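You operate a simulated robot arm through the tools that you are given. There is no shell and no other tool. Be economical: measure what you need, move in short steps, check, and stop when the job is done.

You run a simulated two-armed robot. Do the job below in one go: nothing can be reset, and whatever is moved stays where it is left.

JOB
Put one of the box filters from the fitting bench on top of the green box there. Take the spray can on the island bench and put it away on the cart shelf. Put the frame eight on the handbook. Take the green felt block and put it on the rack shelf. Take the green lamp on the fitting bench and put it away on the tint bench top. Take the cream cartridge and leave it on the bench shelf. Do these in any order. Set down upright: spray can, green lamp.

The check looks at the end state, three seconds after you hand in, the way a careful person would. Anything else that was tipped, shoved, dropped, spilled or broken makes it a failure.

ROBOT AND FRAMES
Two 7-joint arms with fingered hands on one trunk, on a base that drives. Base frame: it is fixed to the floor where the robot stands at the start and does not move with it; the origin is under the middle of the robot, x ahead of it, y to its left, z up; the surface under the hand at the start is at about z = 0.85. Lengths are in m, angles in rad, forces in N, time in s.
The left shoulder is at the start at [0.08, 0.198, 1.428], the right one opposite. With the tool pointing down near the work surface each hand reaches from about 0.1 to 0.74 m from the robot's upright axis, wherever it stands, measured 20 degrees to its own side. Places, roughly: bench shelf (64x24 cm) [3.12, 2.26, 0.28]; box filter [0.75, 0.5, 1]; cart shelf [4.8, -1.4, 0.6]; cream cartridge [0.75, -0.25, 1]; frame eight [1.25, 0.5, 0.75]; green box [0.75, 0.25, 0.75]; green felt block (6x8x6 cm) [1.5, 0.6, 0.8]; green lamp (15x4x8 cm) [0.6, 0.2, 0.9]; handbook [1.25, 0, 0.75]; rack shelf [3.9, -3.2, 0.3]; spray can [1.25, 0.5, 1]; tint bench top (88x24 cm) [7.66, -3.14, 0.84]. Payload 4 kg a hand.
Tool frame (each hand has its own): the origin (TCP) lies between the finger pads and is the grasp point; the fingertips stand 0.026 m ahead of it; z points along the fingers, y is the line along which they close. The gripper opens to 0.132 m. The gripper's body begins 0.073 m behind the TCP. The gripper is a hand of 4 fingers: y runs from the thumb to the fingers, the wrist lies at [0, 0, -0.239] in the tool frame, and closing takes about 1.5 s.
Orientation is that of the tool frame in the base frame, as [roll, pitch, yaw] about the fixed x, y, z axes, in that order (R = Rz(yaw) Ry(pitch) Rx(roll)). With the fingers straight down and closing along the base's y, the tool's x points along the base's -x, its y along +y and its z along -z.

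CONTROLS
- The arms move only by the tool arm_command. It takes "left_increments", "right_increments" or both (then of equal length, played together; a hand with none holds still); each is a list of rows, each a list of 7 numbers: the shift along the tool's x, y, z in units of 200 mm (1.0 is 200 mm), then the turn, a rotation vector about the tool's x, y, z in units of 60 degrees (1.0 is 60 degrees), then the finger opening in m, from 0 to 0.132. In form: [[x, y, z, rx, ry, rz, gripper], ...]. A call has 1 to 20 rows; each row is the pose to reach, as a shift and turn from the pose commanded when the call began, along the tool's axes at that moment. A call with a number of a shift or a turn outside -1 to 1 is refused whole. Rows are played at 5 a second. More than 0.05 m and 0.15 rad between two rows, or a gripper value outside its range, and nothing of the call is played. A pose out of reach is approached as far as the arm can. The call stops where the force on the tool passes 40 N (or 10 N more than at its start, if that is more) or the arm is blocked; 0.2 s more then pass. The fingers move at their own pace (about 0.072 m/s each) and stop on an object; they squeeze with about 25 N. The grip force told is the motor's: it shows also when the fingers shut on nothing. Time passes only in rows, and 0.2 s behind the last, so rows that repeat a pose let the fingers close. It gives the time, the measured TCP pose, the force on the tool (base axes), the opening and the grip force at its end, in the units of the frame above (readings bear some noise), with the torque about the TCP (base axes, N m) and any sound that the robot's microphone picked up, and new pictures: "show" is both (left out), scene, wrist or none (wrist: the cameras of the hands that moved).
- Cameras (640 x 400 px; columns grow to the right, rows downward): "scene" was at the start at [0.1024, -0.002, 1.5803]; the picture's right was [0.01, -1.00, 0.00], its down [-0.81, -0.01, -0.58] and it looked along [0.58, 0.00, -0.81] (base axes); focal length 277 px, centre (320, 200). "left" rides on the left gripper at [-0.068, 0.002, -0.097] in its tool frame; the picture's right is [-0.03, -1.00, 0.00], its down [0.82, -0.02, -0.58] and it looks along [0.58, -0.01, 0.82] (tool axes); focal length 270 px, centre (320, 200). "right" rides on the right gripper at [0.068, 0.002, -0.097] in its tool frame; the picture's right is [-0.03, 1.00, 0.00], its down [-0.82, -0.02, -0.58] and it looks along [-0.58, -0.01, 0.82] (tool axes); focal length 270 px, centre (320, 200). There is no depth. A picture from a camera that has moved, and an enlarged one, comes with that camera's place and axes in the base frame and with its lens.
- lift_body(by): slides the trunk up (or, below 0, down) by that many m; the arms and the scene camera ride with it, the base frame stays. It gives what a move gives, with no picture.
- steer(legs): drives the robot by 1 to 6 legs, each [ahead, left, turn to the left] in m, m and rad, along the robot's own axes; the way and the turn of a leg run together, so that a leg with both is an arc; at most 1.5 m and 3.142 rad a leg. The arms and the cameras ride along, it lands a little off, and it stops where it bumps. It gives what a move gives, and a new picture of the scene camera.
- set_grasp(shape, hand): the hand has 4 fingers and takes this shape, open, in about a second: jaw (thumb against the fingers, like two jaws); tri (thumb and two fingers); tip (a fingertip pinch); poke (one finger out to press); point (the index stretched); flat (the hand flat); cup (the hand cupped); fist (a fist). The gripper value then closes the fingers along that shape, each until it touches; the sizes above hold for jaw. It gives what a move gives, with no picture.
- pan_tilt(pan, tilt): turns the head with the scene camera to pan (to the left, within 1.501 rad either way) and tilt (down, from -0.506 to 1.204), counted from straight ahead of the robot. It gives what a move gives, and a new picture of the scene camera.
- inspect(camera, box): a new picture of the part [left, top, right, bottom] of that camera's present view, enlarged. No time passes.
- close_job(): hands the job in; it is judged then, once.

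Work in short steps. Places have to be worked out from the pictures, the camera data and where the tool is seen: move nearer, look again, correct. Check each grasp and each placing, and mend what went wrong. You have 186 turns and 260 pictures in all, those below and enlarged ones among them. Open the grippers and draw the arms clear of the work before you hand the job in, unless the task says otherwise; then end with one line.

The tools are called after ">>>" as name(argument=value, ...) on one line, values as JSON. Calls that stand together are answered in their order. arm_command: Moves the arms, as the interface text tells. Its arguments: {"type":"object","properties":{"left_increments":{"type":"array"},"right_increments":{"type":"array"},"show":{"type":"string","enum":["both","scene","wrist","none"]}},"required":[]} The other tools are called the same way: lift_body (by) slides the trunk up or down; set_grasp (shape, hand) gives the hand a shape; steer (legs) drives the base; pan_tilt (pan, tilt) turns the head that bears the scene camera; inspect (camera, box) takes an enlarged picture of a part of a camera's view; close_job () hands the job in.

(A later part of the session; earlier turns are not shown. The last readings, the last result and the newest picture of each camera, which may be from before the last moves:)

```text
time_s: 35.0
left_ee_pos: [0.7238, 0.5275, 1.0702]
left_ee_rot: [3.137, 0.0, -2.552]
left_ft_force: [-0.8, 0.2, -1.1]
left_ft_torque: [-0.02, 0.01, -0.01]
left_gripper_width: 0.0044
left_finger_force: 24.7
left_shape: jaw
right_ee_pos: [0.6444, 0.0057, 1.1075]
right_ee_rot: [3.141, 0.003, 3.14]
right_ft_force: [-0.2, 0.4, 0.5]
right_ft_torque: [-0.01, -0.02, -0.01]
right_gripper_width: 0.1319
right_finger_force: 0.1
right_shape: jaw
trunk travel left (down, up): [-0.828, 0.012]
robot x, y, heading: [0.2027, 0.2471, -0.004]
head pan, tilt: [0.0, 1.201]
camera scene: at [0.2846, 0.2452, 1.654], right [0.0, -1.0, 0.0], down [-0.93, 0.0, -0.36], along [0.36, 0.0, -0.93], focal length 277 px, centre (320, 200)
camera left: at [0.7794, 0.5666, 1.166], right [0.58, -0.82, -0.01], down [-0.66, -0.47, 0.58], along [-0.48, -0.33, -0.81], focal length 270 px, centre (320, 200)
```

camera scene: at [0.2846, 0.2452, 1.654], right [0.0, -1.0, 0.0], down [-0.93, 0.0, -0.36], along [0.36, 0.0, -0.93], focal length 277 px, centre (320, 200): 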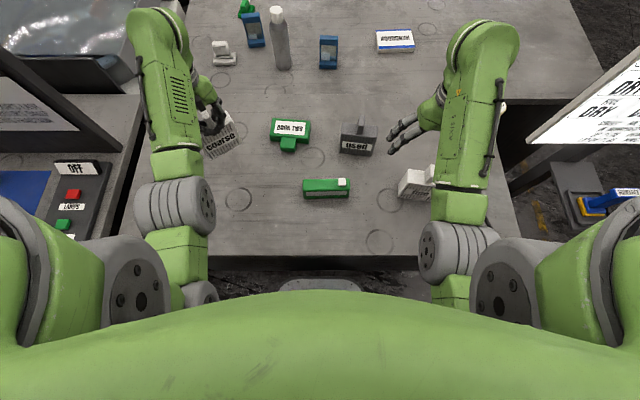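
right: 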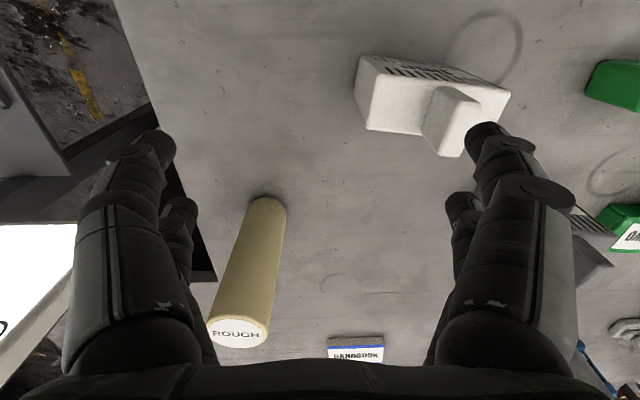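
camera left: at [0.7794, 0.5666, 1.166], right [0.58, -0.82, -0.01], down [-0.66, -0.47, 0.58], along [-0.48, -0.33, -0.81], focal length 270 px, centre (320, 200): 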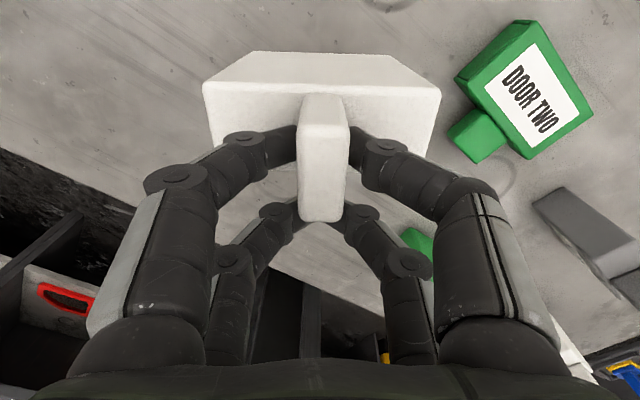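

The filter hangs straight. Carry it over the green box with a turn back to yaw 0.

>>> arm_command(left_increments=[[0.024, -0.2, -0.05, 0, 0, 0.11, 0], [0.048, -0.4, -0.05, 0, 0, 0.22, 0], [0.072, -0.6, -0.05, 0, 0, 0.34, 0], [0.096, -0.8, -0.05, 0, 0, 0.45, 0], [0.121, -1.0, -0.05, 0, 0, 0.563, 0], [0.121, -1.0, -0.05, 0, 0, 0.563, 0]], show="both")

>>> inspect(camera="scene", box=[220, 80, 380, 180])

```text
time_s: 36.4
left_ee_pos: [0.8165, 0.3497, 1.0773]
left_ee_rot: [3.14, -0.005, 3.138]
left_ft_force: [-1.1, -0.5, -0.5]
left_ft_torque: [-0.01, 0.05, -0.02]
left_gripper_width: 0.0043
left_finger_force: 25.3
left_shape: jaw
right_ee_pos: [0.6437, 0.0058, 1.1077]
right_ee_rot: [-3.141, 0.003, -3.142]
right_ft_force: [0.1, -1.1, -0.8]
right_ft_torque: [0.0, -0.01, -0.01]
right_gripper_width: 0.132
right_finger_force: 0.1
right_shape: jaw
trunk travel left (down, up): [-0.828, 0.012]
robot x, y, heading: [0.1984, 0.2497, -0.003]
head pan, tilt: [0.0, 1.201]
camera scene: at [0.2846, 0.2452, 1.654], right [0.0, -1.0, 0.0], down [-0.93, 0.0, -0.36], along [0.36, 0.0, -0.93], focal length 277 px, centre (320, 200)
camera left: at [0.8841, 0.3498, 1.173], right [0.02, -1.0, 0.0], down [-0.81, -0.02, 0.58], along [-0.58, -0.01, -0.81], focal length 270 px, centre (320, 200)
```

scene: 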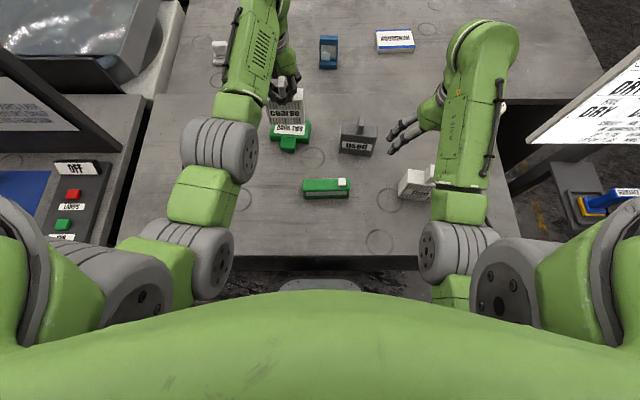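
left: 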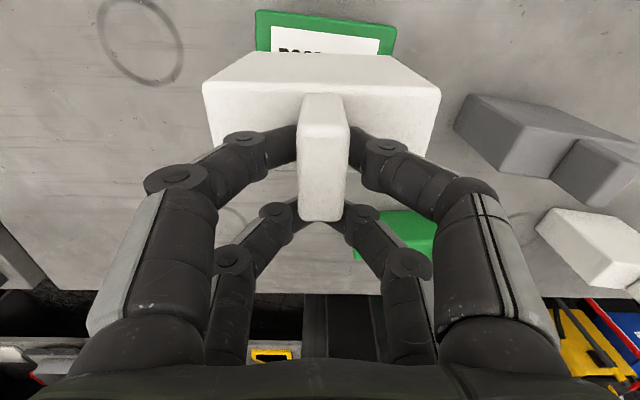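

```text
4.00 times, centred on (300, 130) of scene
camera zoom: at [0.2846, 0.2452, 1.654], right [0.0, -1.0, 0.0], down [-0.93, 0.0, -0.36], along [0.36, 0.0, -0.93], focal length 1107 px, centre (400, 480)
```

zoom: 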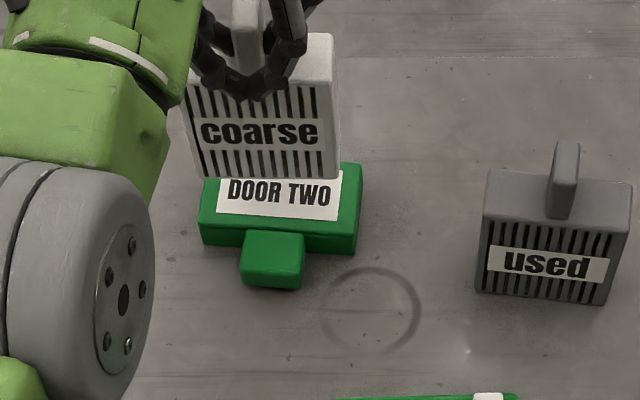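

Positions agree: filter over the box centre, bottom ≈0.938, box top ≈0.885. Lower 0.05 slowly.

>>> arm_command(left_increments=[[0, 0, 0.1, 0, 0, 0, 0], [0, 0, 0.17, 0, 0, 0, 0], [0, 0, 0.21, 0, 0, 0, 0], [0, 0, 0.23, 0, 0, 0, 0], [0, 0, 0.25, 0, 0, 0, 0]], show="none")

>>> inspect(camera="scene", box=[220, 80, 380, 180])

```text
time_s: 37.6
left_ee_pos: [0.8151, 0.3479, 1.0288]
left_ee_rot: [3.138, -0.004, 3.139]
left_ft_force: [-0.7, 0.2, -1.3]
left_ft_torque: [-0.05, 0.03, -0.01]
left_gripper_width: 0.0043
left_finger_force: 24.9
left_shape: jaw
right_ee_pos: [0.6439, 0.0057, 1.1079]
right_ee_rot: [3.141, 0.001, 3.14]
right_ft_force: [0.0, -0.1, -0.9]
right_ft_torque: [-0.02, -0.01, -0.03]
right_gripper_width: 0.1319
right_finger_force: 0.1
right_shape: jaw
trunk travel left (down, up): [-0.828, 0.012]
robot x, y, heading: [0.1968, 0.2485, 0.003]
head pan, tilt: [0.0, 1.201]
```

```text
4.00 times, centred on (300, 130) of scene
camera zoom: at [0.2851, 0.2448, 1.6539], right [0.0, -1.0, 0.0], down [-0.93, 0.0, -0.36], along [0.36, 0.0, -0.93], focal length 1107 px, centre (400, 480)
```

zoom: 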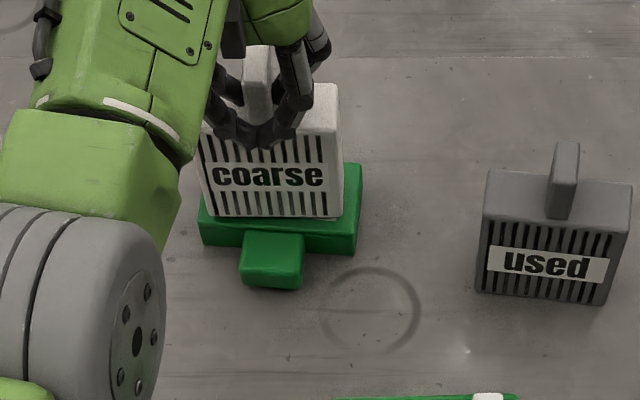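

Nearly seated. Step down a few mm until contact shows in force.

>>> arm_command(left_increments=[[0, 0, 0.01, 0, 0, 0, 0], [0, 0, 0.02, 0, 0, 0, 0], [0, 0, 0.03, 0, 0, 0, 0]], show="none")

```text
time_s: 38.4
left_ee_pos: [0.8132, 0.3484, 1.023]
left_ee_rot: [3.14, -0.003, 3.14]
left_ft_force: [0.7, 0.2, 1.5]
left_ft_torque: [0.0, -0.07, 0.0]
left_gripper_width: 0.0046
left_finger_force: 24.9
left_shape: jaw
right_ee_pos: [0.6421, 0.0061, 1.1069]
right_ee_rot: [3.141, 0.001, -3.14]
right_ft_force: [0.4, 0.0, -1.0]
right_ft_torque: [-0.02, 0.01, 0.02]
right_gripper_width: 0.1319
right_finger_force: 0.1
right_shape: jaw
trunk travel left (down, up): [-0.828, 0.012]
robot x, y, heading: [0.1978, 0.2468, 0.003]
head pan, tilt: [0.0, 1.201]
```

Contact may just begin; two more mm.

>>> arm_command(left_increments=[[0, 0, 0.01, 0, 0, 0, 0], [0, 0, 0.02, 0, 0, 0, 0]], show="none")

>>> inspect(camera="scene", box=[260, 100, 340, 150])

```text
time_s: 39.0
left_ee_pos: [0.8139, 0.3492, 1.0222]
left_ee_rot: [3.141, 0.002, 3.141]
left_ft_force: [0.5, 1.3, 13.3]
left_ft_torque: [0.03, -0.24, 0.02]
left_gripper_width: 0.005
left_finger_force: 25.2
left_shape: jaw
right_ee_pos: [0.6415, 0.0056, 1.1085]
right_ee_rot: [-3.141, 0.001, 3.141]
right_ft_force: [0.0, -0.7, -0.5]
right_ft_torque: [-0.01, 0.0, 0.0]
right_gripper_width: 0.132
right_finger_force: 0.1
right_shape: jaw
trunk travel left (down, up): [-0.828, 0.012]
robot x, y, heading: [0.1992, 0.249, 0.003]
head pan, tilt: [0.0, 1.201]
```

```text
8.00 times, centred on (300, 125) of scene
camera zoom: at [0.2815, 0.2448, 1.6543], right [0.0, -1.0, 0.0], down [-0.93, 0.0, -0.36], along [0.36, 0.0, -0.93], focal length 2213 px, centre (480, 800)
```

zoom: 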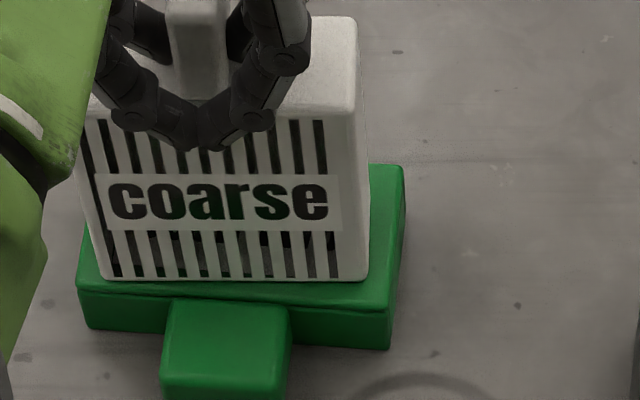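

Seated with 13 N. Release and rise straight up.

>>> arm_command(left_increments=[[0, 0, -0.01, 0, 0, 0, 0.08], [0, 0, -0.01, 0, 0, 0, 0.08], [0, 0, -0.01, 0, 0, 0, 0.08], [0, 0, -0.01, 0, 0, 0, 0.08], [0, 0, -0.2, 0, 0, 0, 0.08], [0, 0, -0.4, 0, 0, 0, 0.08], [0, 0, -0.5, 0, 0, 0, 0.08]], show="scene")

```text
time_s: 40.6
left_ee_pos: [0.8147, 0.3471, 1.1183]
left_ee_rot: [3.138, -0.005, 3.14]
left_ft_force: [1.0, 0.3, 0.0]
left_ft_torque: [0.03, -0.02, 0.03]
left_gripper_width: 0.0796
left_finger_force: 0.1
left_shape: jaw
right_ee_pos: [0.6433, 0.005, 1.1064]
right_ee_rot: [-3.14, 0.001, 3.142]
right_ft_force: [0.4, -0.3, 0.2]
right_ft_torque: [0.0, 0.01, -0.01]
right_gripper_width: 0.1319
right_finger_force: 0.1
right_shape: jaw
trunk travel left (down, up): [-0.828, 0.012]
robot x, y, heading: [0.2013, 0.2476, -0.002]
head pan, tilt: [0.0, 1.201]
camera scene: at [0.2843, 0.245, 1.6539], right [0.0, -1.0, 0.0], down [-0.93, 0.0, -0.36], along [0.36, 0.0, -0.93], focal length 277 px, centre (320, 200)
```

scene: 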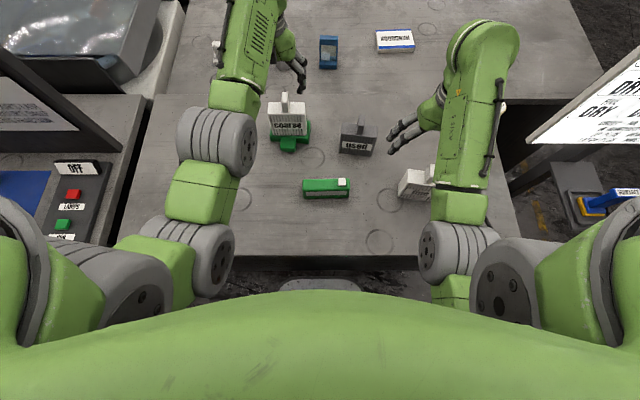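

Filter stands on the green box. Next the lamp; zoom on it for measurement.

>>> inspect(camera="scene", box=[280, 150, 440, 250])

```text
4.00 times, centred on (360, 200) of scene
camera zoom: at [0.2843, 0.245, 1.6539], right [0.0, -1.0, 0.0], down [-0.93, 0.0, -0.36], along [0.36, 0.0, -0.93], focal length 1107 px, centre (160, 200)
```

zoom: 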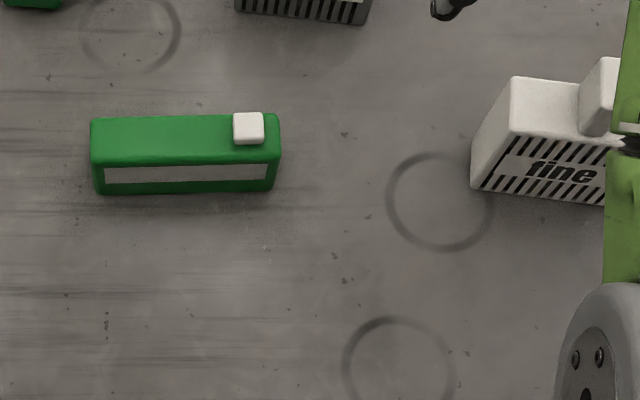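

Lamp centre (0.622,0.225), top z≈0.911, 4 cm thick along x. I move the left hand above it turning the other way to test reach.

>>> arm_command(left_increments=[[0.14, -0.08, 0, 0, 0, -0.14, 0.08], [0.28, -0.16, 0, 0, 0, -0.28, 0.08], [0.42, -0.24, 0.05, 0, 0, -0.42, 0.08], [0.56, -0.32, 0.1, 0, 0, -0.56, 0.08], [0.7, -0.4, 0.15, 0, 0, -0.7, 0.08], [0.84, -0.48, 0.2, 0, 0, -0.84, 0.08], [0.965, -0.56, 0.25, 0, 0, -0.98, 0.08], [0.965, -0.56, 0.25, 0, 0, -1.0, 0.08]], show="none")

```text
time_s: 42.4
left_ee_pos: [0.6228, 0.2342, 1.069]
left_ee_rot: [3.138, -0.001, -2.093]
left_ft_force: [-0.4, 0.2, 0.0]
left_ft_torque: [-0.01, 0.04, -0.06]
left_gripper_width: 0.0794
left_finger_force: 0.1
left_shape: jaw
right_ee_pos: [0.6417, 0.0051, 1.1078]
right_ee_rot: [-3.141, 0.003, -3.141]
right_ft_force: [0.5, 0.3, 0.1]
right_ft_torque: [0.01, 0.0, -0.01]
right_gripper_width: 0.1321
right_finger_force: 0.0
right_shape: jaw
trunk travel left (down, up): [-0.828, 0.012]
robot x, y, heading: [0.1964, 0.2451, -0.0]
head pan, tilt: [0.0, 1.201]
```

This turn direction works. Finish the turn and look.

>>> arm_command(left_increments=[[0, 0, 0, 0, 0, -0.14, 0.08], [0, 0, 0, 0, 0, -0.28, 0.08], [0, 0, 0, 0, 0, -0.42, 0.08], [0, 0, 0, 0, 0, -0.528, 0.08], [0, 0, 0, 0, 0, -0.528, 0.08]], show="both")

```text
time_s: 43.6
left_ee_pos: [0.6203, 0.2363, 1.0695]
left_ee_rot: [3.139, 0.005, -1.541]
left_ft_force: [1.3, -1.0, -0.2]
left_ft_torque: [0.0, 0.0, -0.01]
left_gripper_width: 0.0793
left_finger_force: 0.1
left_shape: jaw
right_ee_pos: [0.6436, 0.0046, 1.1068]
right_ee_rot: [3.141, 0.003, -3.141]
right_ft_force: [-0.9, -0.1, -0.2]
right_ft_torque: [0.01, -0.02, 0.01]
right_gripper_width: 0.1319
right_finger_force: 0.1
right_shape: jaw
trunk travel left (down, up): [-0.828, 0.012]
robot x, y, heading: [0.1948, 0.2481, 0.001]
head pan, tilt: [0.0, 1.201]
camera scene: at [0.2842, 0.245, 1.654], right [0.0, -1.0, 0.0], down [-0.93, 0.0, -0.36], along [0.36, 0.0, -0.93], focal length 277 px, centre (320, 200)
camera left: at [0.6169, 0.304, 1.1658], right [1.0, 0.05, 0.0], down [0.05, -0.82, 0.58], along [0.03, -0.57, -0.82], focal length 270 px, centre (320, 200)
```

scene: 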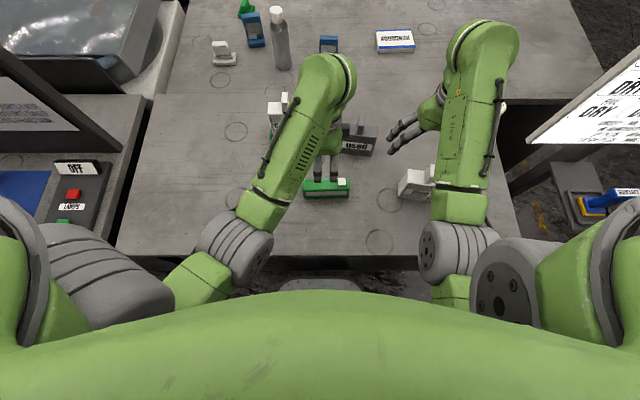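
left: 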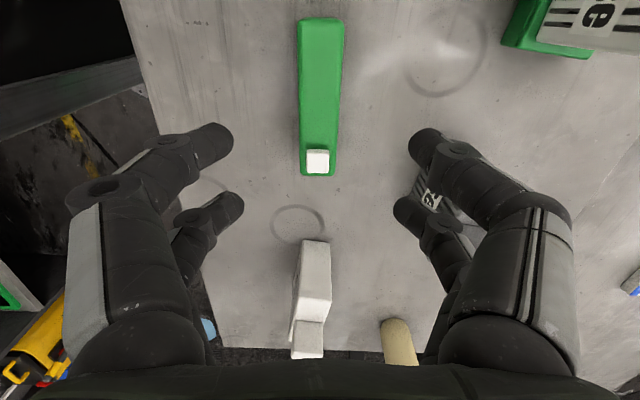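

Lamp is centred between the fingers, button clear. Descend and close.

>>> arm_command(left_increments=[[0, 0, 0.2, 0, 0, 0, 0.08], [0, 0, 0.4, 0, 0, 0, 0.08], [0, 0, 0.6, 0, 0, 0, 0.08], [0, 0, 0.75, 0, 0, 0, 0.08], [0, 0, 0.86, 0, 0, 0, 0.08], [0, 0, 0.86, 0, 0, 0, 0.03], [0, 0, 0.86, 0, 0, 0, 0.0], [0, 0, 0.86, 0, 0, 0, 0.0], [0, 0, 0.86, 0, 0, 0, 0.0], [0, 0, 0.86, 0, 0, 0, 0.0]], show="wrist")

```text
time_s: 45.8
left_ee_pos: [0.62, 0.2364, 0.8974]
left_ee_rot: [3.135, 0.003, -1.542]
left_ft_force: [-0.6, 0.6, 0.2]
left_ft_torque: [0.05, 0.01, 0.0]
left_gripper_width: 0.0309
left_finger_force: 25.1
left_shape: jaw
right_ee_pos: [0.6432, 0.006, 1.1068]
right_ee_rot: [3.141, 0.003, 3.141]
right_ft_force: [-0.1, 0.2, 0.1]
right_ft_torque: [-0.03, -0.01, -0.01]
right_gripper_width: 0.1317
right_finger_force: 0.0
right_shape: jaw
trunk travel left (down, up): [-0.828, 0.012]
robot x, y, heading: [0.1981, 0.2491, -0.006]
head pan, tilt: [0.0, 1.201]
camera left: at [0.6164, 0.3029, 0.9933], right [1.0, 0.05, 0.0], down [0.05, -0.82, 0.57], along [0.03, -0.57, -0.82], focal length 270 px, centre (320, 200)
```

left: 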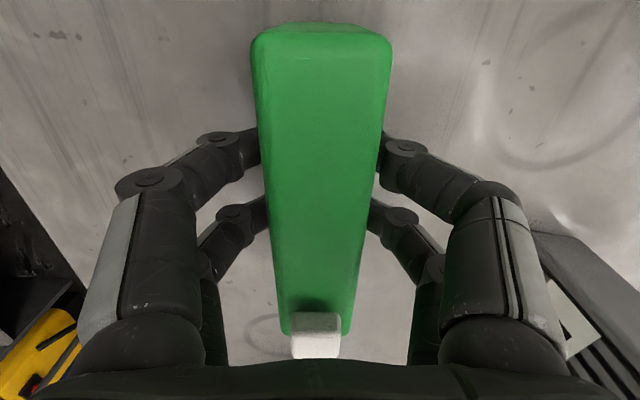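

Lamp held. Lift it.

>>> arm_command(left_increments=[[0, 0, -0.1, 0, 0, 0, 0], [0, 0, -0.3, 0, 0, 0, 0], [0, 0, -0.5, 0, 0, 0, 0], [0, 0, -0.7, 0, 0, 0, 0], [0, 0, -0.85, 0, 0, 0, 0]], show="wrist")

>>> pan_tilt(pan=-0.5, tilt=0.95)

```text
time_s: 47.0
left_ee_pos: [0.6208, 0.2365, 1.0683]
left_ee_rot: [3.137, 0.003, -1.542]
left_ft_force: [-0.1, 0.2, -3.1]
left_ft_torque: [-0.02, 0.01, -0.02]
left_gripper_width: 0.0309
left_finger_force: 25.1
left_shape: jaw
right_ee_pos: [0.6438, 0.0059, 1.1052]
right_ee_rot: [-3.141, 0.0, 3.141]
right_ft_force: [0.7, -0.3, -0.1]
right_ft_torque: [0.02, 0.02, -0.01]
right_gripper_width: 0.132
right_finger_force: 0.0
right_shape: jaw
trunk travel left (down, up): [-0.828, 0.012]
robot x, y, heading: [0.2015, 0.25, -0.001]
head pan, tilt: [0.0, 1.201]
camera left: at [0.6172, 0.3034, 1.1643], right [1.0, 0.05, -0.01], down [0.05, -0.82, 0.57], along [0.03, -0.57, -0.82], focal length 270 px, centre (320, 200)
```

left: 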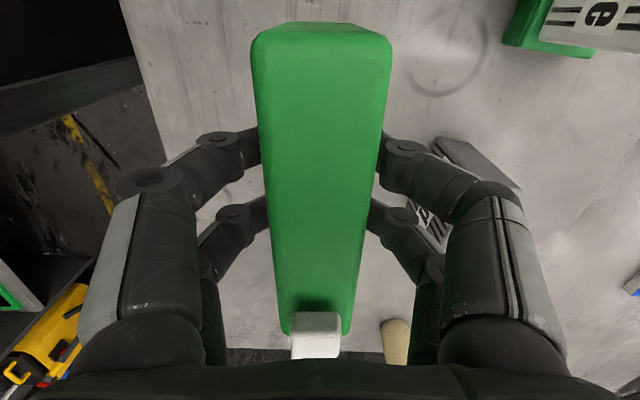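

```text
time_s: 48.0
left_ee_pos: [0.6218, 0.2354, 1.0677]
left_ee_rot: [3.136, 0.003, -1.543]
left_ft_force: [-0.1, -0.2, -3.1]
left_ft_torque: [0.01, 0.01, 0.01]
left_gripper_width: 0.031
left_finger_force: 24.7
left_shape: jaw
right_ee_pos: [0.6443, 0.0057, 1.1066]
right_ee_rot: [3.141, 0.001, 3.141]
right_ft_force: [-0.7, 0.5, 0.5]
right_ft_torque: [-0.03, -0.02, -0.04]
right_gripper_width: 0.1318
right_finger_force: 0.0
right_shape: jaw
trunk travel left (down, up): [-0.828, 0.012]
robot x, y, heading: [0.198, 0.252, 0.002]
head pan, tilt: [-0.499, 0.949]
camera scene: at [0.2928, 0.2103, 1.6701], right [-0.48, -0.88, 0.0], down [-0.71, 0.39, -0.58], along [0.51, -0.28, -0.81], focal length 277 px, centre (320, 200)
```

scene: 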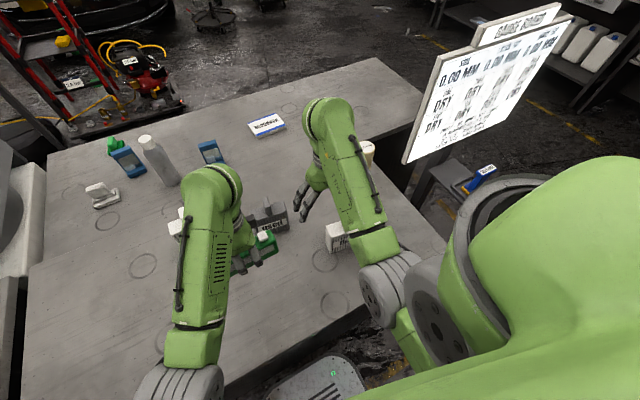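

Lamp held firmly. Back off 0.08 and move right 0.25 to reach the cartridge with the right hand.

>>> steer(legs=[[-0.08, 0, 0], [0, -0.25, 0]])

>>> inspect(camera="scene", box=[240, 60, 480, 210])

```text
time_s: 50.4
left_ee_pos: [0.5435, -0.0089, 1.0681]
left_ee_rot: [3.134, -0.002, -1.546]
left_ft_force: [-0.5, 1.2, -2.8]
left_ft_torque: [-0.01, 0.0, -0.01]
left_gripper_width: 0.0311
left_finger_force: 25.0
left_shape: jaw
right_ee_pos: [0.5652, -0.2391, 1.1074]
right_ee_rot: [-3.139, -0.001, 3.137]
right_ft_force: [0.2, 0.6, 0.1]
right_ft_torque: [-0.05, 0.04, 0.04]
right_gripper_width: 0.1321
right_finger_force: 0.1
right_shape: jaw
trunk travel left (down, up): [-0.828, 0.012]
robot x, y, heading: [0.1224, -0.0022, -0.002]
head pan, tilt: [-0.499, 0.949]
camera scene: at [0.2159, -0.031, 1.6701], right [-0.48, -0.88, 0.0], down [-0.71, 0.39, -0.58], along [0.51, -0.28, -0.81], focal length 277 px, centre (320, 200)
```

scene: 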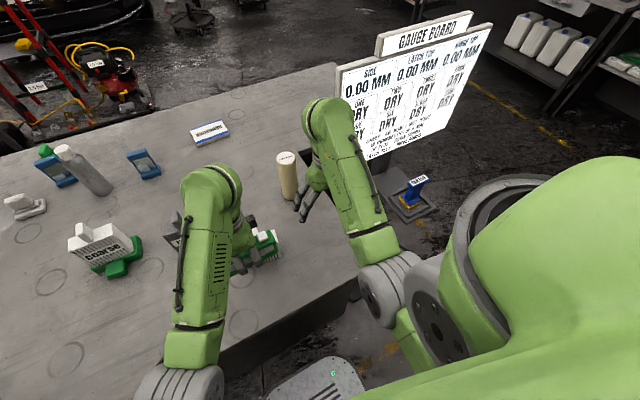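

```text
2.67 times, centred on (360, 135) of scene
camera zoom: at [0.2159, -0.031, 1.6701], right [-0.48, -0.88, 0.0], down [-0.71, 0.39, -0.58], along [0.51, -0.28, -0.81], focal length 738 px, centre (213, 373)
```

zoom: 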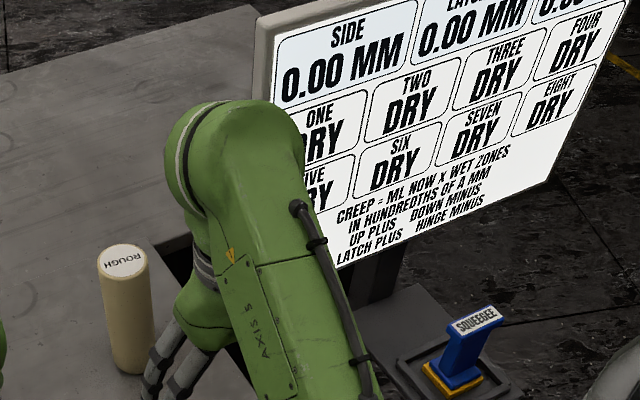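

Cartridge: centre ≈(0.82,-0.235), top ≈1.025, Ø≈6 cm. Drive 0.06 ahead, then move the right hand above it.

>>> steer(legs=[[0.06, 0, 0]])

>>> arm_command(right_increments=[[-0.2, 0, 0, 0, 0, 0, 0.12], [-0.4, 0, 0, 0, 0, 0, 0.12], [-0.6, 0, 0, 0, 0, 0, 0.12], [-0.8, 0.0, 0, 0, 0, 0, 0.12], [-0.97, 0.02, 0, 0, 0, 0, 0.12], [-0.97, 0.02, 0, 0, 0, 0, 0.12]], show="wrist")

```text
time_s: 51.4
left_ee_pos: [0.5898, -0.0152, 1.0732]
left_ee_rot: [-3.135, 0.004, -1.547]
left_ft_force: [-0.7, -0.3, -2.2]
left_ft_torque: [0.03, -0.07, -0.04]
left_gripper_width: 0.0311
left_finger_force: 24.9
left_shape: jaw
right_ee_pos: [0.6108, -0.2455, 1.1118]
right_ee_rot: [3.14, 0.015, 3.14]
right_ft_force: [-1.0, 0.5, 0.5]
right_ft_torque: [0.02, -0.06, 0.0]
right_gripper_width: 0.1318
right_finger_force: 0.0
right_shape: jaw
trunk travel left (down, up): [-0.828, 0.012]
robot x, y, heading: [0.1778, 0.0011, -0.003]
head pan, tilt: [-0.499, 0.949]
camera scene: at [0.2546, -0.0398, 1.6712], right [-0.48, -0.88, -0.01], down [-0.71, 0.39, -0.59], along [0.52, -0.28, -0.81], focal length 277 px, centre (320, 200)
```

scene: 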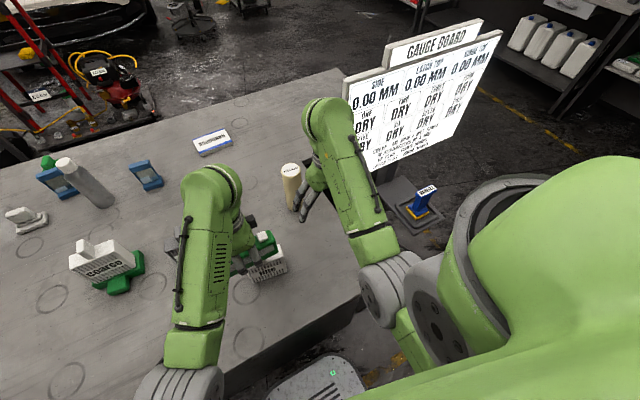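

```text
time_s: 52.8
left_ee_pos: [0.5993, -0.0131, 1.0683]
left_ee_rot: [3.138, 0.003, -1.549]
left_ft_force: [0.4, 0.5, -2.4]
left_ft_torque: [0.03, -0.03, -0.03]
left_gripper_width: 0.0311
left_finger_force: 25.0
left_shape: jaw
right_ee_pos: [0.8181, -0.2396, 1.1089]
right_ee_rot: [-3.14, 0.004, 3.136]
right_ft_force: [-0.9, 0.7, -0.8]
right_ft_torque: [0.0, -0.01, 0.01]
right_gripper_width: 0.1203
right_finger_force: 0.0
right_shape: jaw
trunk travel left (down, up): [-0.828, 0.012]
robot x, y, heading: [0.1815, 0.0, -0.005]
head pan, tilt: [-0.499, 0.949]
camera right: at [0.7501, -0.2386, 1.2059], right [0.03, 1.0, 0.0], down [0.81, -0.02, 0.58], along [0.58, -0.02, -0.81], focal length 270 px, centre (320, 200)
```

right: 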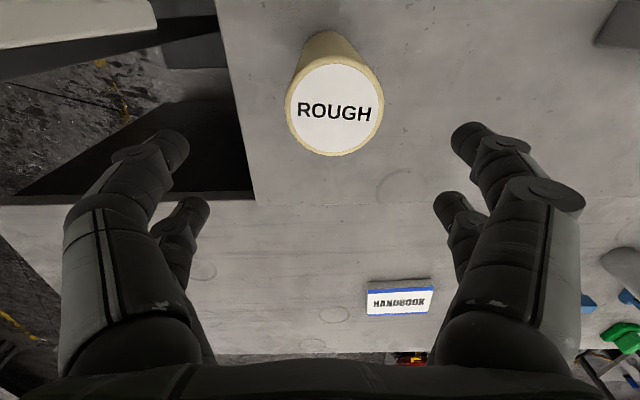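

Cartridge top centre ≈(0.806,-0.232). It must go onto a low shelf, so I'll take it from the side with the tool horizontal: back off while pitching the hand up.

>>> arm_command(right_increments=[[0.15, 0, 0, 0, -0.14, 0, 0.12], [0.3, 0, 0, 0, -0.28, 0, 0.12], [0.45, 0, 0, 0, -0.42, 0, 0.12], [0.6, 0, 0, 0, -0.56, 0, 0.12], [0.75, 0, 0, 0, -0.7, 0, 0.12], [0.9, 0, 0, 0, -0.84, 0, 0.12], [1.0, 0, 0, 0, -0.96, 0, 0.12]], show="none")

>>> arm_command(right_increments=[[0, 0, 0, 0, -0.14, 0, 0.12], [0, 0, 0, 0, -0.28, 0, 0.12], [0, 0, 0, 0, -0.42, 0, 0.12], [0, 0, 0, 0, -0.54, 0, 0.12], [0, 0, 0, 0, -0.54, 0, 0.12]], show="both")

```text
time_s: 54.4
left_ee_pos: [0.6006, -0.012, 1.0681]
left_ee_rot: [3.137, 0.002, -1.546]
left_ft_force: [0.3, -0.4, -2.9]
left_ft_torque: [0.01, -0.02, -0.04]
left_gripper_width: 0.031
left_finger_force: 24.9
left_shape: jaw
right_ee_pos: [0.6131, -0.2334, 1.1488]
right_ee_rot: [-3.137, 1.004, 3.137]
right_ft_force: [-0.4, 0.1, 0.0]
right_ft_torque: [-0.05, 0.02, 0.03]
right_gripper_width: 0.1198
right_finger_force: 0.0
right_shape: jaw
right hand out of reach, approached as far as the arm can: row 7
trunk travel left (down, up): [-0.828, 0.012]
robot x, y, heading: [0.1784, 0.0001, -0.005]
head pan, tilt: [-0.499, 0.949]
```

```text
time_s: 55.6
left_ee_pos: [0.599, -0.0121, 1.0693]
left_ee_rot: [3.14, 0.001, -1.547]
left_ft_force: [-0.5, 0.4, -2.2]
left_ft_torque: [0.04, -0.02, -0.03]
left_gripper_width: 0.031
left_finger_force: 24.8
left_shape: jaw
right_ee_pos: [0.6241, -0.2217, 1.1448]
right_ee_rot: [-3.039, 1.525, -3.119]
right_ft_force: [-0.5, 0.5, 0.0]
right_ft_torque: [0.01, -0.03, -0.02]
right_gripper_width: 0.1201
right_finger_force: 0.1
right_shape: jaw
right hand out of reach, approached as far as the arm can: row 1, 2, 3, 4, 5
trunk travel left (down, up): [-0.828, 0.012]
robot x, y, heading: [0.1777, -0.0008, -0.005]
head pan, tilt: [-0.499, 0.949]
camera scene: at [0.2665, -0.0367, 1.6705], right [-0.48, -0.88, 0.0], down [-0.71, 0.39, -0.58], along [0.51, -0.28, -0.81], focal length 277 px, centre (320, 200)
camera right: at [0.5259, -0.2135, 1.08], right [0.08, 1.0, 0.02], down [-0.54, 0.03, 0.84], along [0.84, -0.08, 0.54], focal length 270 px, centre (320, 200)
```

scene: 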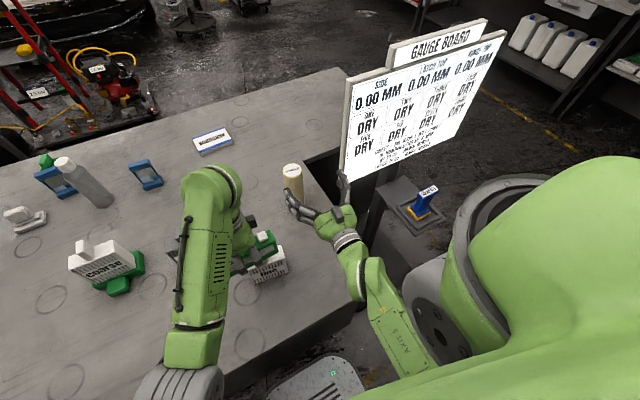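
right: 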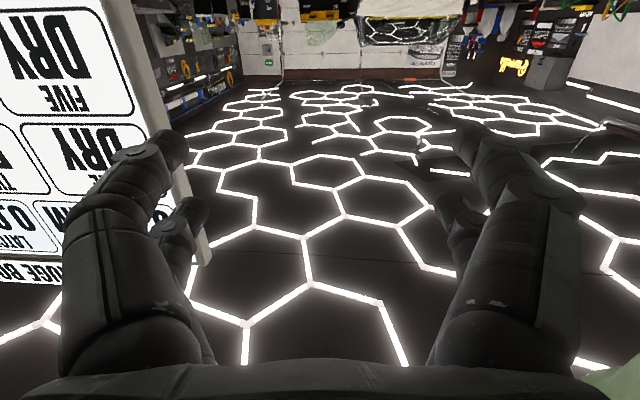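

The tool is level now. Lower it to z≈0.975 and look.

>>> arm_command(right_increments=[[0.2, 0, 0, 0, 0, 0, 0.12], [0.4, 0, 0, 0, 0, 0, 0.12], [0.6, 0, 0, 0, 0, 0, 0.12], [0.84, 0, 0, 0, 0, 0, 0.12], [0.84, 0, 0, 0, 0, 0, 0.12]], show="both")

```text
time_s: 56.8
left_ee_pos: [0.6015, -0.0141, 1.0678]
left_ee_rot: [3.136, 0.003, -1.547]
left_ft_force: [0.8, -0.1, -3.1]
left_ft_torque: [0.02, 0.04, 0.0]
left_gripper_width: 0.0312
left_finger_force: 25.7
left_shape: jaw
right_ee_pos: [0.6309, -0.2349, 1.0024]
right_ee_rot: [-3.041, 1.523, -3.121]
right_ft_force: [-0.8, -0.3, 0.0]
right_ft_torque: [-0.03, 0.0, 0.03]
right_gripper_width: 0.1201
right_finger_force: 0.0
right_shape: jaw
right hand out of reach, approached as far as the arm can: row 2, 3, 4, 5
trunk travel left (down, up): [-0.828, 0.012]
robot x, y, heading: [0.1792, -0.0018, -0.004]
head pan, tilt: [-0.499, 0.949]
camera scene: at [0.2726, -0.0382, 1.6701], right [-0.48, -0.88, 0.0], down [-0.71, 0.39, -0.58], along [0.51, -0.28, -0.81], focal length 277 px, centre (320, 200)
camera right: at [0.5333, -0.2272, 0.9387], right [0.08, 1.0, 0.02], down [-0.54, 0.03, 0.84], along [0.84, -0.08, 0.54], focal length 270 px, centre (320, 200)
```

scene: 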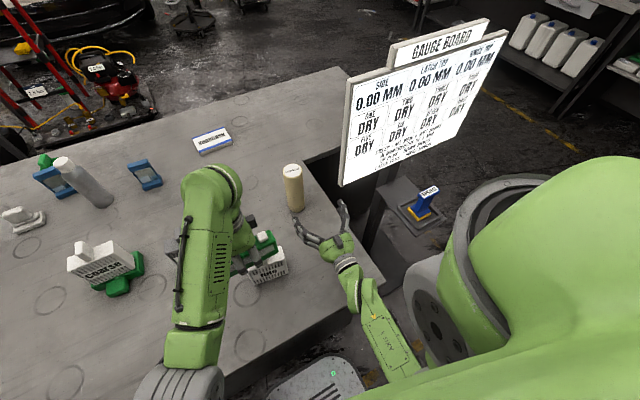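
right: 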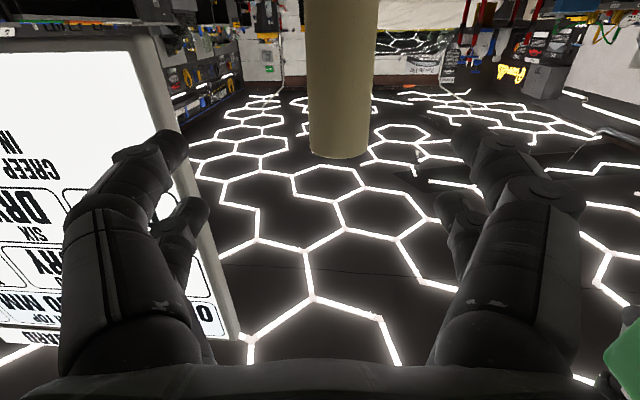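

Advance toward the cartridge, correcting 2 cm to the left and lowering further.

>>> arm_command(right_increments=[[0.0, 0.03, 0.15, 0, 0, 0, 0.12], [0.05, 0.06, 0.3, 0, 0, 0, 0.12], [0.1, 0.08, 0.45, 0, 0, 0, 0.12], [0.15, 0.09, 0.55, 0, 0, 0, 0.12], [0.2, 0.1, 0.6, 0, 0, 0, 0.12], [0.2, 0.1, 0.6, 0, 0, 0, 0.12]], show="both")

```text
time_s: 58.2
left_ee_pos: [0.6014, -0.0128, 1.0678]
left_ee_rot: [3.138, 0.004, -1.546]
left_ft_force: [-0.9, 0.7, -2.8]
left_ft_torque: [0.01, 0.04, -0.01]
left_gripper_width: 0.0312
left_finger_force: 24.6
left_shape: jaw
right_ee_pos: [0.7488, -0.2403, 1.0044]
right_ee_rot: [-3.065, 1.518, -3.14]
right_ft_force: [-0.1, -0.5, 0.2]
right_ft_torque: [0.0, 0.0, -0.02]
right_gripper_width: 0.12
right_finger_force: 0.0
right_shape: jaw
right hand out of reach, approached as far as the arm can: row 1, 2, 3, 4, 5, 6
trunk travel left (down, up): [-0.828, 0.012]
robot x, y, heading: [0.1754, -0.0014, -0.006]
head pan, tilt: [-0.499, 0.949]
camera scene: at [0.2727, -0.0378, 1.6701], right [-0.48, -0.88, 0.0], down [-0.71, 0.39, -0.58], along [0.51, -0.28, -0.81], focal length 277 px, centre (320, 200)
camera right: at [0.6511, -0.2307, 0.9416], right [0.08, 1.0, 0.02], down [-0.53, 0.02, 0.84], along [0.84, -0.08, 0.53], focal length 270 px, centre (320, 200)
```

scene: 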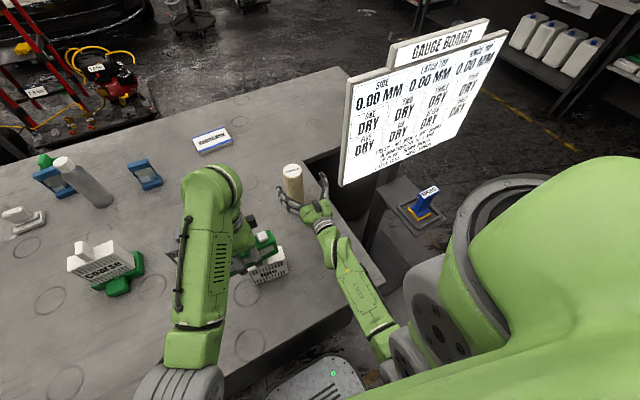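
right: 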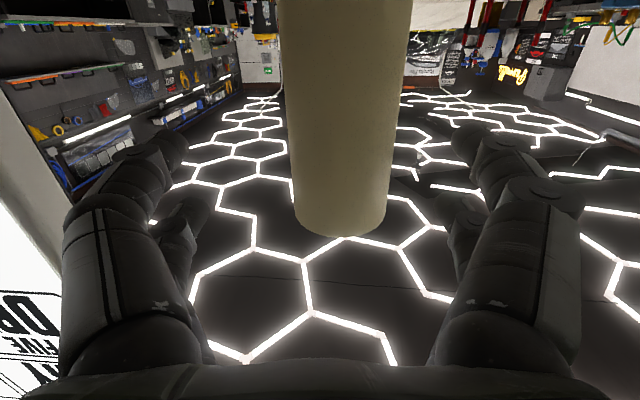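

Height is limited by the arm; lower the trunk 4.5 cm instead, after raising the left hand with the lamp clear of the fine filter.

>>> arm_command(left_increments=[[0, 0, -0.15, 0, 0, 0, 0], [0, 0, -0.3, 0, 0, 0, 0], [0, 0, -0.3, 0, 0, 0, 0]], show="none")

```text
time_s: 59.0
left_ee_pos: [0.6039, -0.0164, 1.1275]
left_ee_rot: [3.137, 0.001, -1.547]
left_ft_force: [-0.2, 0.8, -3.0]
left_ft_torque: [0.01, 0.02, -0.01]
left_gripper_width: 0.0306
left_finger_force: 25.0
left_shape: jaw
right_ee_pos: [0.7504, -0.2396, 1.006]
right_ee_rot: [-3.064, 1.519, -3.14]
right_ft_force: [0.5, -0.3, 0.2]
right_ft_torque: [-0.01, -0.02, -0.01]
right_gripper_width: 0.1199
right_finger_force: 0.2
right_shape: jaw
trunk travel left (down, up): [-0.828, 0.012]
robot x, y, heading: [0.1758, -0.0021, -0.002]
head pan, tilt: [-0.499, 0.949]
```

>>> lift_body(by=-0.04)

>>> inspect(camera="scene", box=[240, 150, 480, 300])

```text
time_s: 59.8
left_ee_pos: [0.6031, -0.015, 1.0881]
left_ee_rot: [3.138, 0.001, -1.545]
left_ft_force: [-0.2, 0.4, -3.8]
left_ft_torque: [0.04, 0.0, 0.0]
left_gripper_width: 0.0312
left_finger_force: 24.3
left_shape: jaw
right_ee_pos: [0.7497, -0.2393, 0.9664]
right_ee_rot: [-3.063, 1.52, -3.141]
right_ft_force: [-0.3, -0.7, -0.5]
right_ft_torque: [-0.04, 0.01, 0.0]
right_gripper_width: 0.1202
right_finger_force: 0.1
right_shape: jaw
trunk travel left (down, up): [-0.788, 0.052]
robot x, y, heading: [0.1795, -0.0008, -0.001]
head pan, tilt: [-0.499, 0.949]
```

```text
2.67 times, centred on (360, 225) of scene
camera zoom: at [0.2722, -0.0378, 1.6302], right [-0.48, -0.88, 0.0], down [-0.71, 0.39, -0.58], along [0.51, -0.28, -0.81], focal length 738 px, centre (213, 133)
```

zoom: 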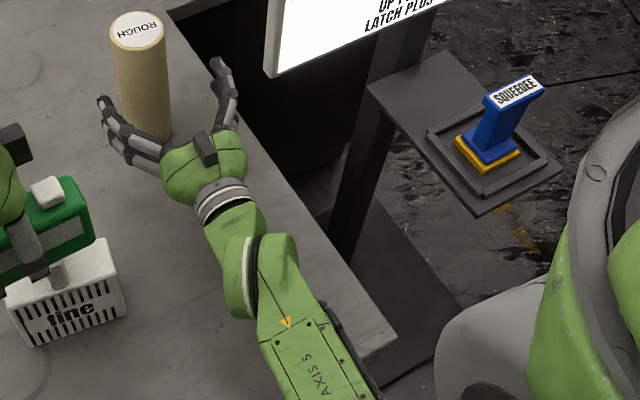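

Advance 6 cm to surround the cartridge, then close.

>>> arm_command(right_increments=[[0, 0.02, 0.15, 0, 0, 0, 0.12], [0, 0.04, 0.31, 0, 0, 0, 0.12], [0, 0.04, 0.31, 0, 0, 0, 0.12], [0, 0.04, 0.31, 0, 0, 0, 0.05], [0, 0.04, 0.31, 0, 0, 0, 0.0], [0, 0.04, 0.31, 0, 0, 0, 0.0], [0, 0.04, 0.31, 0, 0, 0, 0.0], [0, 0.04, 0.31, 0, 0, 0, 0.0]], show="wrist")

>>> inspect(camera="scene", box=[240, 130, 400, 230])

```text
time_s: 61.6
left_ee_pos: [0.6038, -0.0148, 1.0869]
left_ee_rot: [3.137, 0.003, -1.548]
left_ft_force: [0.7, 0.6, -3.1]
left_ft_torque: [0.05, 0.01, 0.01]
left_gripper_width: 0.0308
left_finger_force: 24.9
left_shape: jaw
right_ee_pos: [0.8129, -0.2384, 0.9724]
right_ee_rot: [-3.066, 1.52, -3.135]
right_ft_force: [0.8, 0.0, 2.8]
right_ft_torque: [-0.03, 0.04, 0.0]
right_gripper_width: 0.0234
right_finger_force: 24.9
right_shape: jaw
right hand out of reach, approached as far as the arm can: row 2, 3, 4, 5, 6, 7, 8
trunk travel left (down, up): [-0.788, 0.052]
robot x, y, heading: [0.1816, 0.0001, -0.006]
head pan, tilt: [-0.499, 0.949]
camera right: at [0.7131, -0.2309, 0.9092], right [0.07, 1.0, 0.02], down [-0.54, 0.02, 0.84], along [0.84, -0.07, 0.54], focal length 270 px, centre (320, 200)
```

right: 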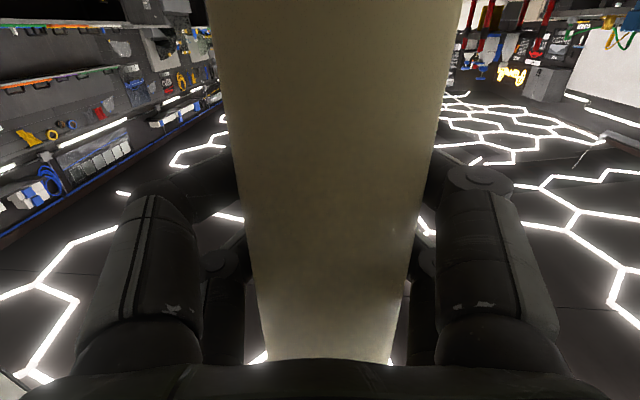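

```text
4.00 times, centred on (320, 180) of scene
camera zoom: at [0.2725, -0.0378, 1.6302], right [-0.48, -0.88, 0.0], down [-0.71, 0.39, -0.58], along [0.51, -0.28, -0.81], focal length 1107 px, centre (320, 280)
```

zoom: 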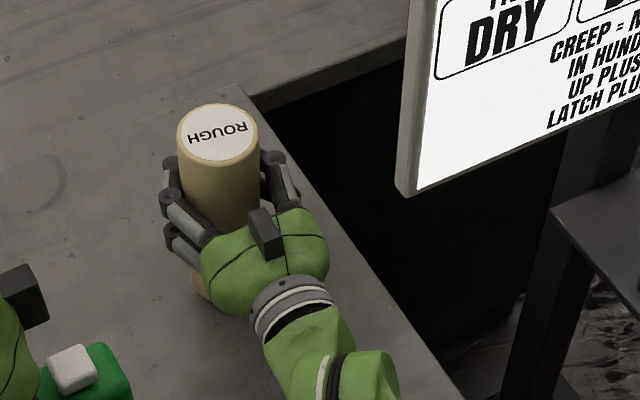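

Cartridge gripped. Raise the trunk 0.05 to lift it and check.

>>> lift_body(by=0.05)

>>> inspect(camera="scene", box=[200, 130, 440, 280])

```text
time_s: 62.5
left_ee_pos: [0.6048, -0.0153, 1.1372]
left_ee_rot: [3.135, 0.002, -1.547]
left_ft_force: [-0.4, -0.4, -3.4]
left_ft_torque: [0.03, 0.02, -0.02]
left_gripper_width: 0.0309
left_finger_force: 24.9
left_shape: jaw
right_ee_pos: [0.8109, -0.2385, 1.0213]
right_ee_rot: [-3.076, 1.52, 3.134]
right_ft_force: [-1.3, -0.1, -2.2]
right_ft_torque: [0.0, -0.05, 0.04]
right_gripper_width: 0.0234
right_finger_force: 25.1
right_shape: jaw
trunk travel left (down, up): [-0.838, 0.002]
robot x, y, heading: [0.1811, 0.0005, -0.005]
head pan, tilt: [-0.499, 0.949]
```

```text
2.67 times, centred on (320, 205) of scene
camera zoom: at [0.2728, -0.038, 1.6801], right [-0.48, -0.88, 0.0], down [-0.71, 0.39, -0.58], along [0.51, -0.28, -0.81], focal length 738 px, centre (320, 187)
```

zoom: 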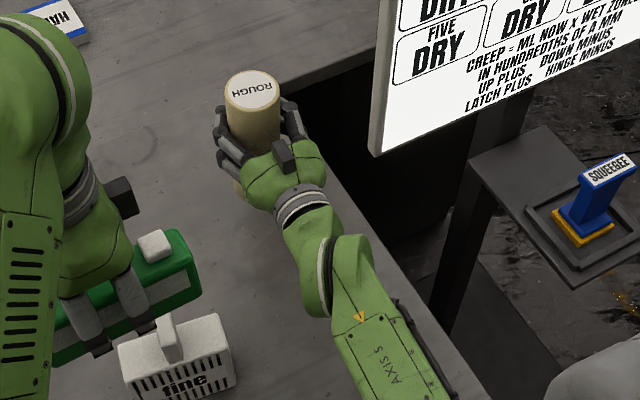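

Both held. Back out from the bench 0.55 and turn right, then look ahead.

>>> steer(legs=[[-0.55, 0, 0], [0, 0, -1.571]])

>>> pan_tilt(pan=0.3, tilt=0.4)

```text
time_s: 69.5
left_ee_pos: [-0.3923, -0.4195, 1.1377]
left_ee_rot: [3.136, 0.0, -3.122]
left_ft_force: [0.0, 0.7, -2.8]
left_ft_torque: [-0.01, -0.04, 0.01]
left_gripper_width: 0.0308
left_finger_force: 24.7
left_shape: jaw
right_ee_pos: [-0.6155, -0.6262, 1.0213]
right_ee_rot: [-3.069, 1.518, 1.567]
right_ft_force: [-0.5, 0.3, -2.0]
right_ft_torque: [-0.06, 0.04, -0.02]
right_gripper_width: 0.0235
right_finger_force: 24.4
right_shape: jaw
trunk travel left (down, up): [-0.838, 0.002]
robot x, y, heading: [-0.3769, 0.0104, -1.576]
head pan, tilt: [-0.499, 0.949]
camera scene: at [-0.4116, -0.0912, 1.6801], right [-0.87, 0.48, 0.0], down [0.39, 0.71, -0.58], along [-0.28, -0.51, -0.81], focal length 277 px, centre (320, 200)
```

scene: 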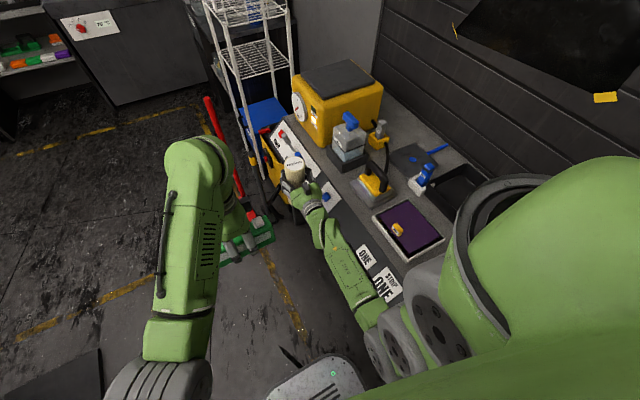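

```text
time_s: 70.7
left_ee_pos: [-0.3933, -0.4202, 1.1366]
left_ee_rot: [3.139, 0.003, -3.122]
left_ft_force: [0.4, -0.8, -3.1]
left_ft_torque: [0.01, -0.03, 0.0]
left_gripper_width: 0.0306
left_finger_force: 24.4
left_shape: jaw
right_ee_pos: [-0.6175, -0.6256, 1.0209]
right_ee_rot: [-3.073, 1.519, 1.562]
right_ft_force: [0.4, 0.0, -3.0]
right_ft_torque: [-0.05, 0.0, 0.0]
right_gripper_width: 0.0233
right_finger_force: 24.8
right_shape: jaw
trunk travel left (down, up): [-0.838, 0.002]
robot x, y, heading: [-0.3768, 0.0035, -1.576]
head pan, tilt: [0.3, 0.4]
camera scene: at [-0.35, -0.1162, 1.7267], right [-0.96, -0.29, 0.0], down [-0.11, 0.37, -0.92], along [0.27, -0.88, -0.39], focal length 277 px, centre (320, 200)
```

scene: 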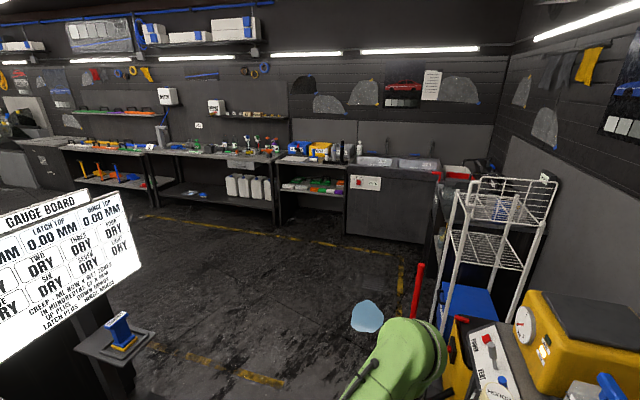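

Machines stand right of the path, so shift left 0.38 first, then go ahead 1.9 and turn to face +x.

>>> steer(legs=[[0, 0.38, 0], [1.4, 0, 0], [0.5, 0, 0], [0, 0, 1.571]])

```text
time_s: 85.9
left_ee_pos: [0.3939, -1.9023, 1.137]
left_ee_rot: [3.135, 0.002, -1.573]
left_ft_force: [-0.4, -0.1, -2.5]
left_ft_torque: [0.03, 0.02, 0.01]
left_gripper_width: 0.0308
left_finger_force: 24.8
left_shape: jaw
right_ee_pos: [0.5943, -2.1328, 1.0221]
right_ee_rot: [-3.082, 1.519, 3.105]
right_ft_force: [0.5, 0.2, -1.7]
right_ft_torque: [-0.02, -0.07, -0.04]
right_gripper_width: 0.0233
right_finger_force: 25.0
right_shape: jaw
trunk travel left (down, up): [-0.838, 0.002]
robot x, y, heading: [-0.0307, -1.8775, -0.032]
head pan, tilt: [0.3, 0.4]
camera scene: at [0.0888, -1.8561, 1.7268], right [0.27, -0.96, 0.0], down [-0.38, -0.1, -0.92], along [0.89, 0.25, -0.39], focal length 277 px, centre (320, 200)
```

scene: 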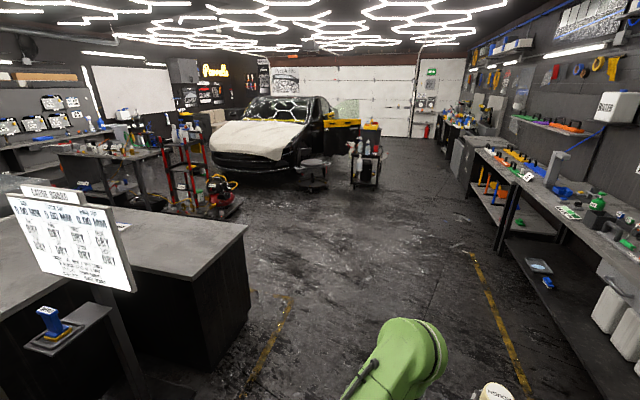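

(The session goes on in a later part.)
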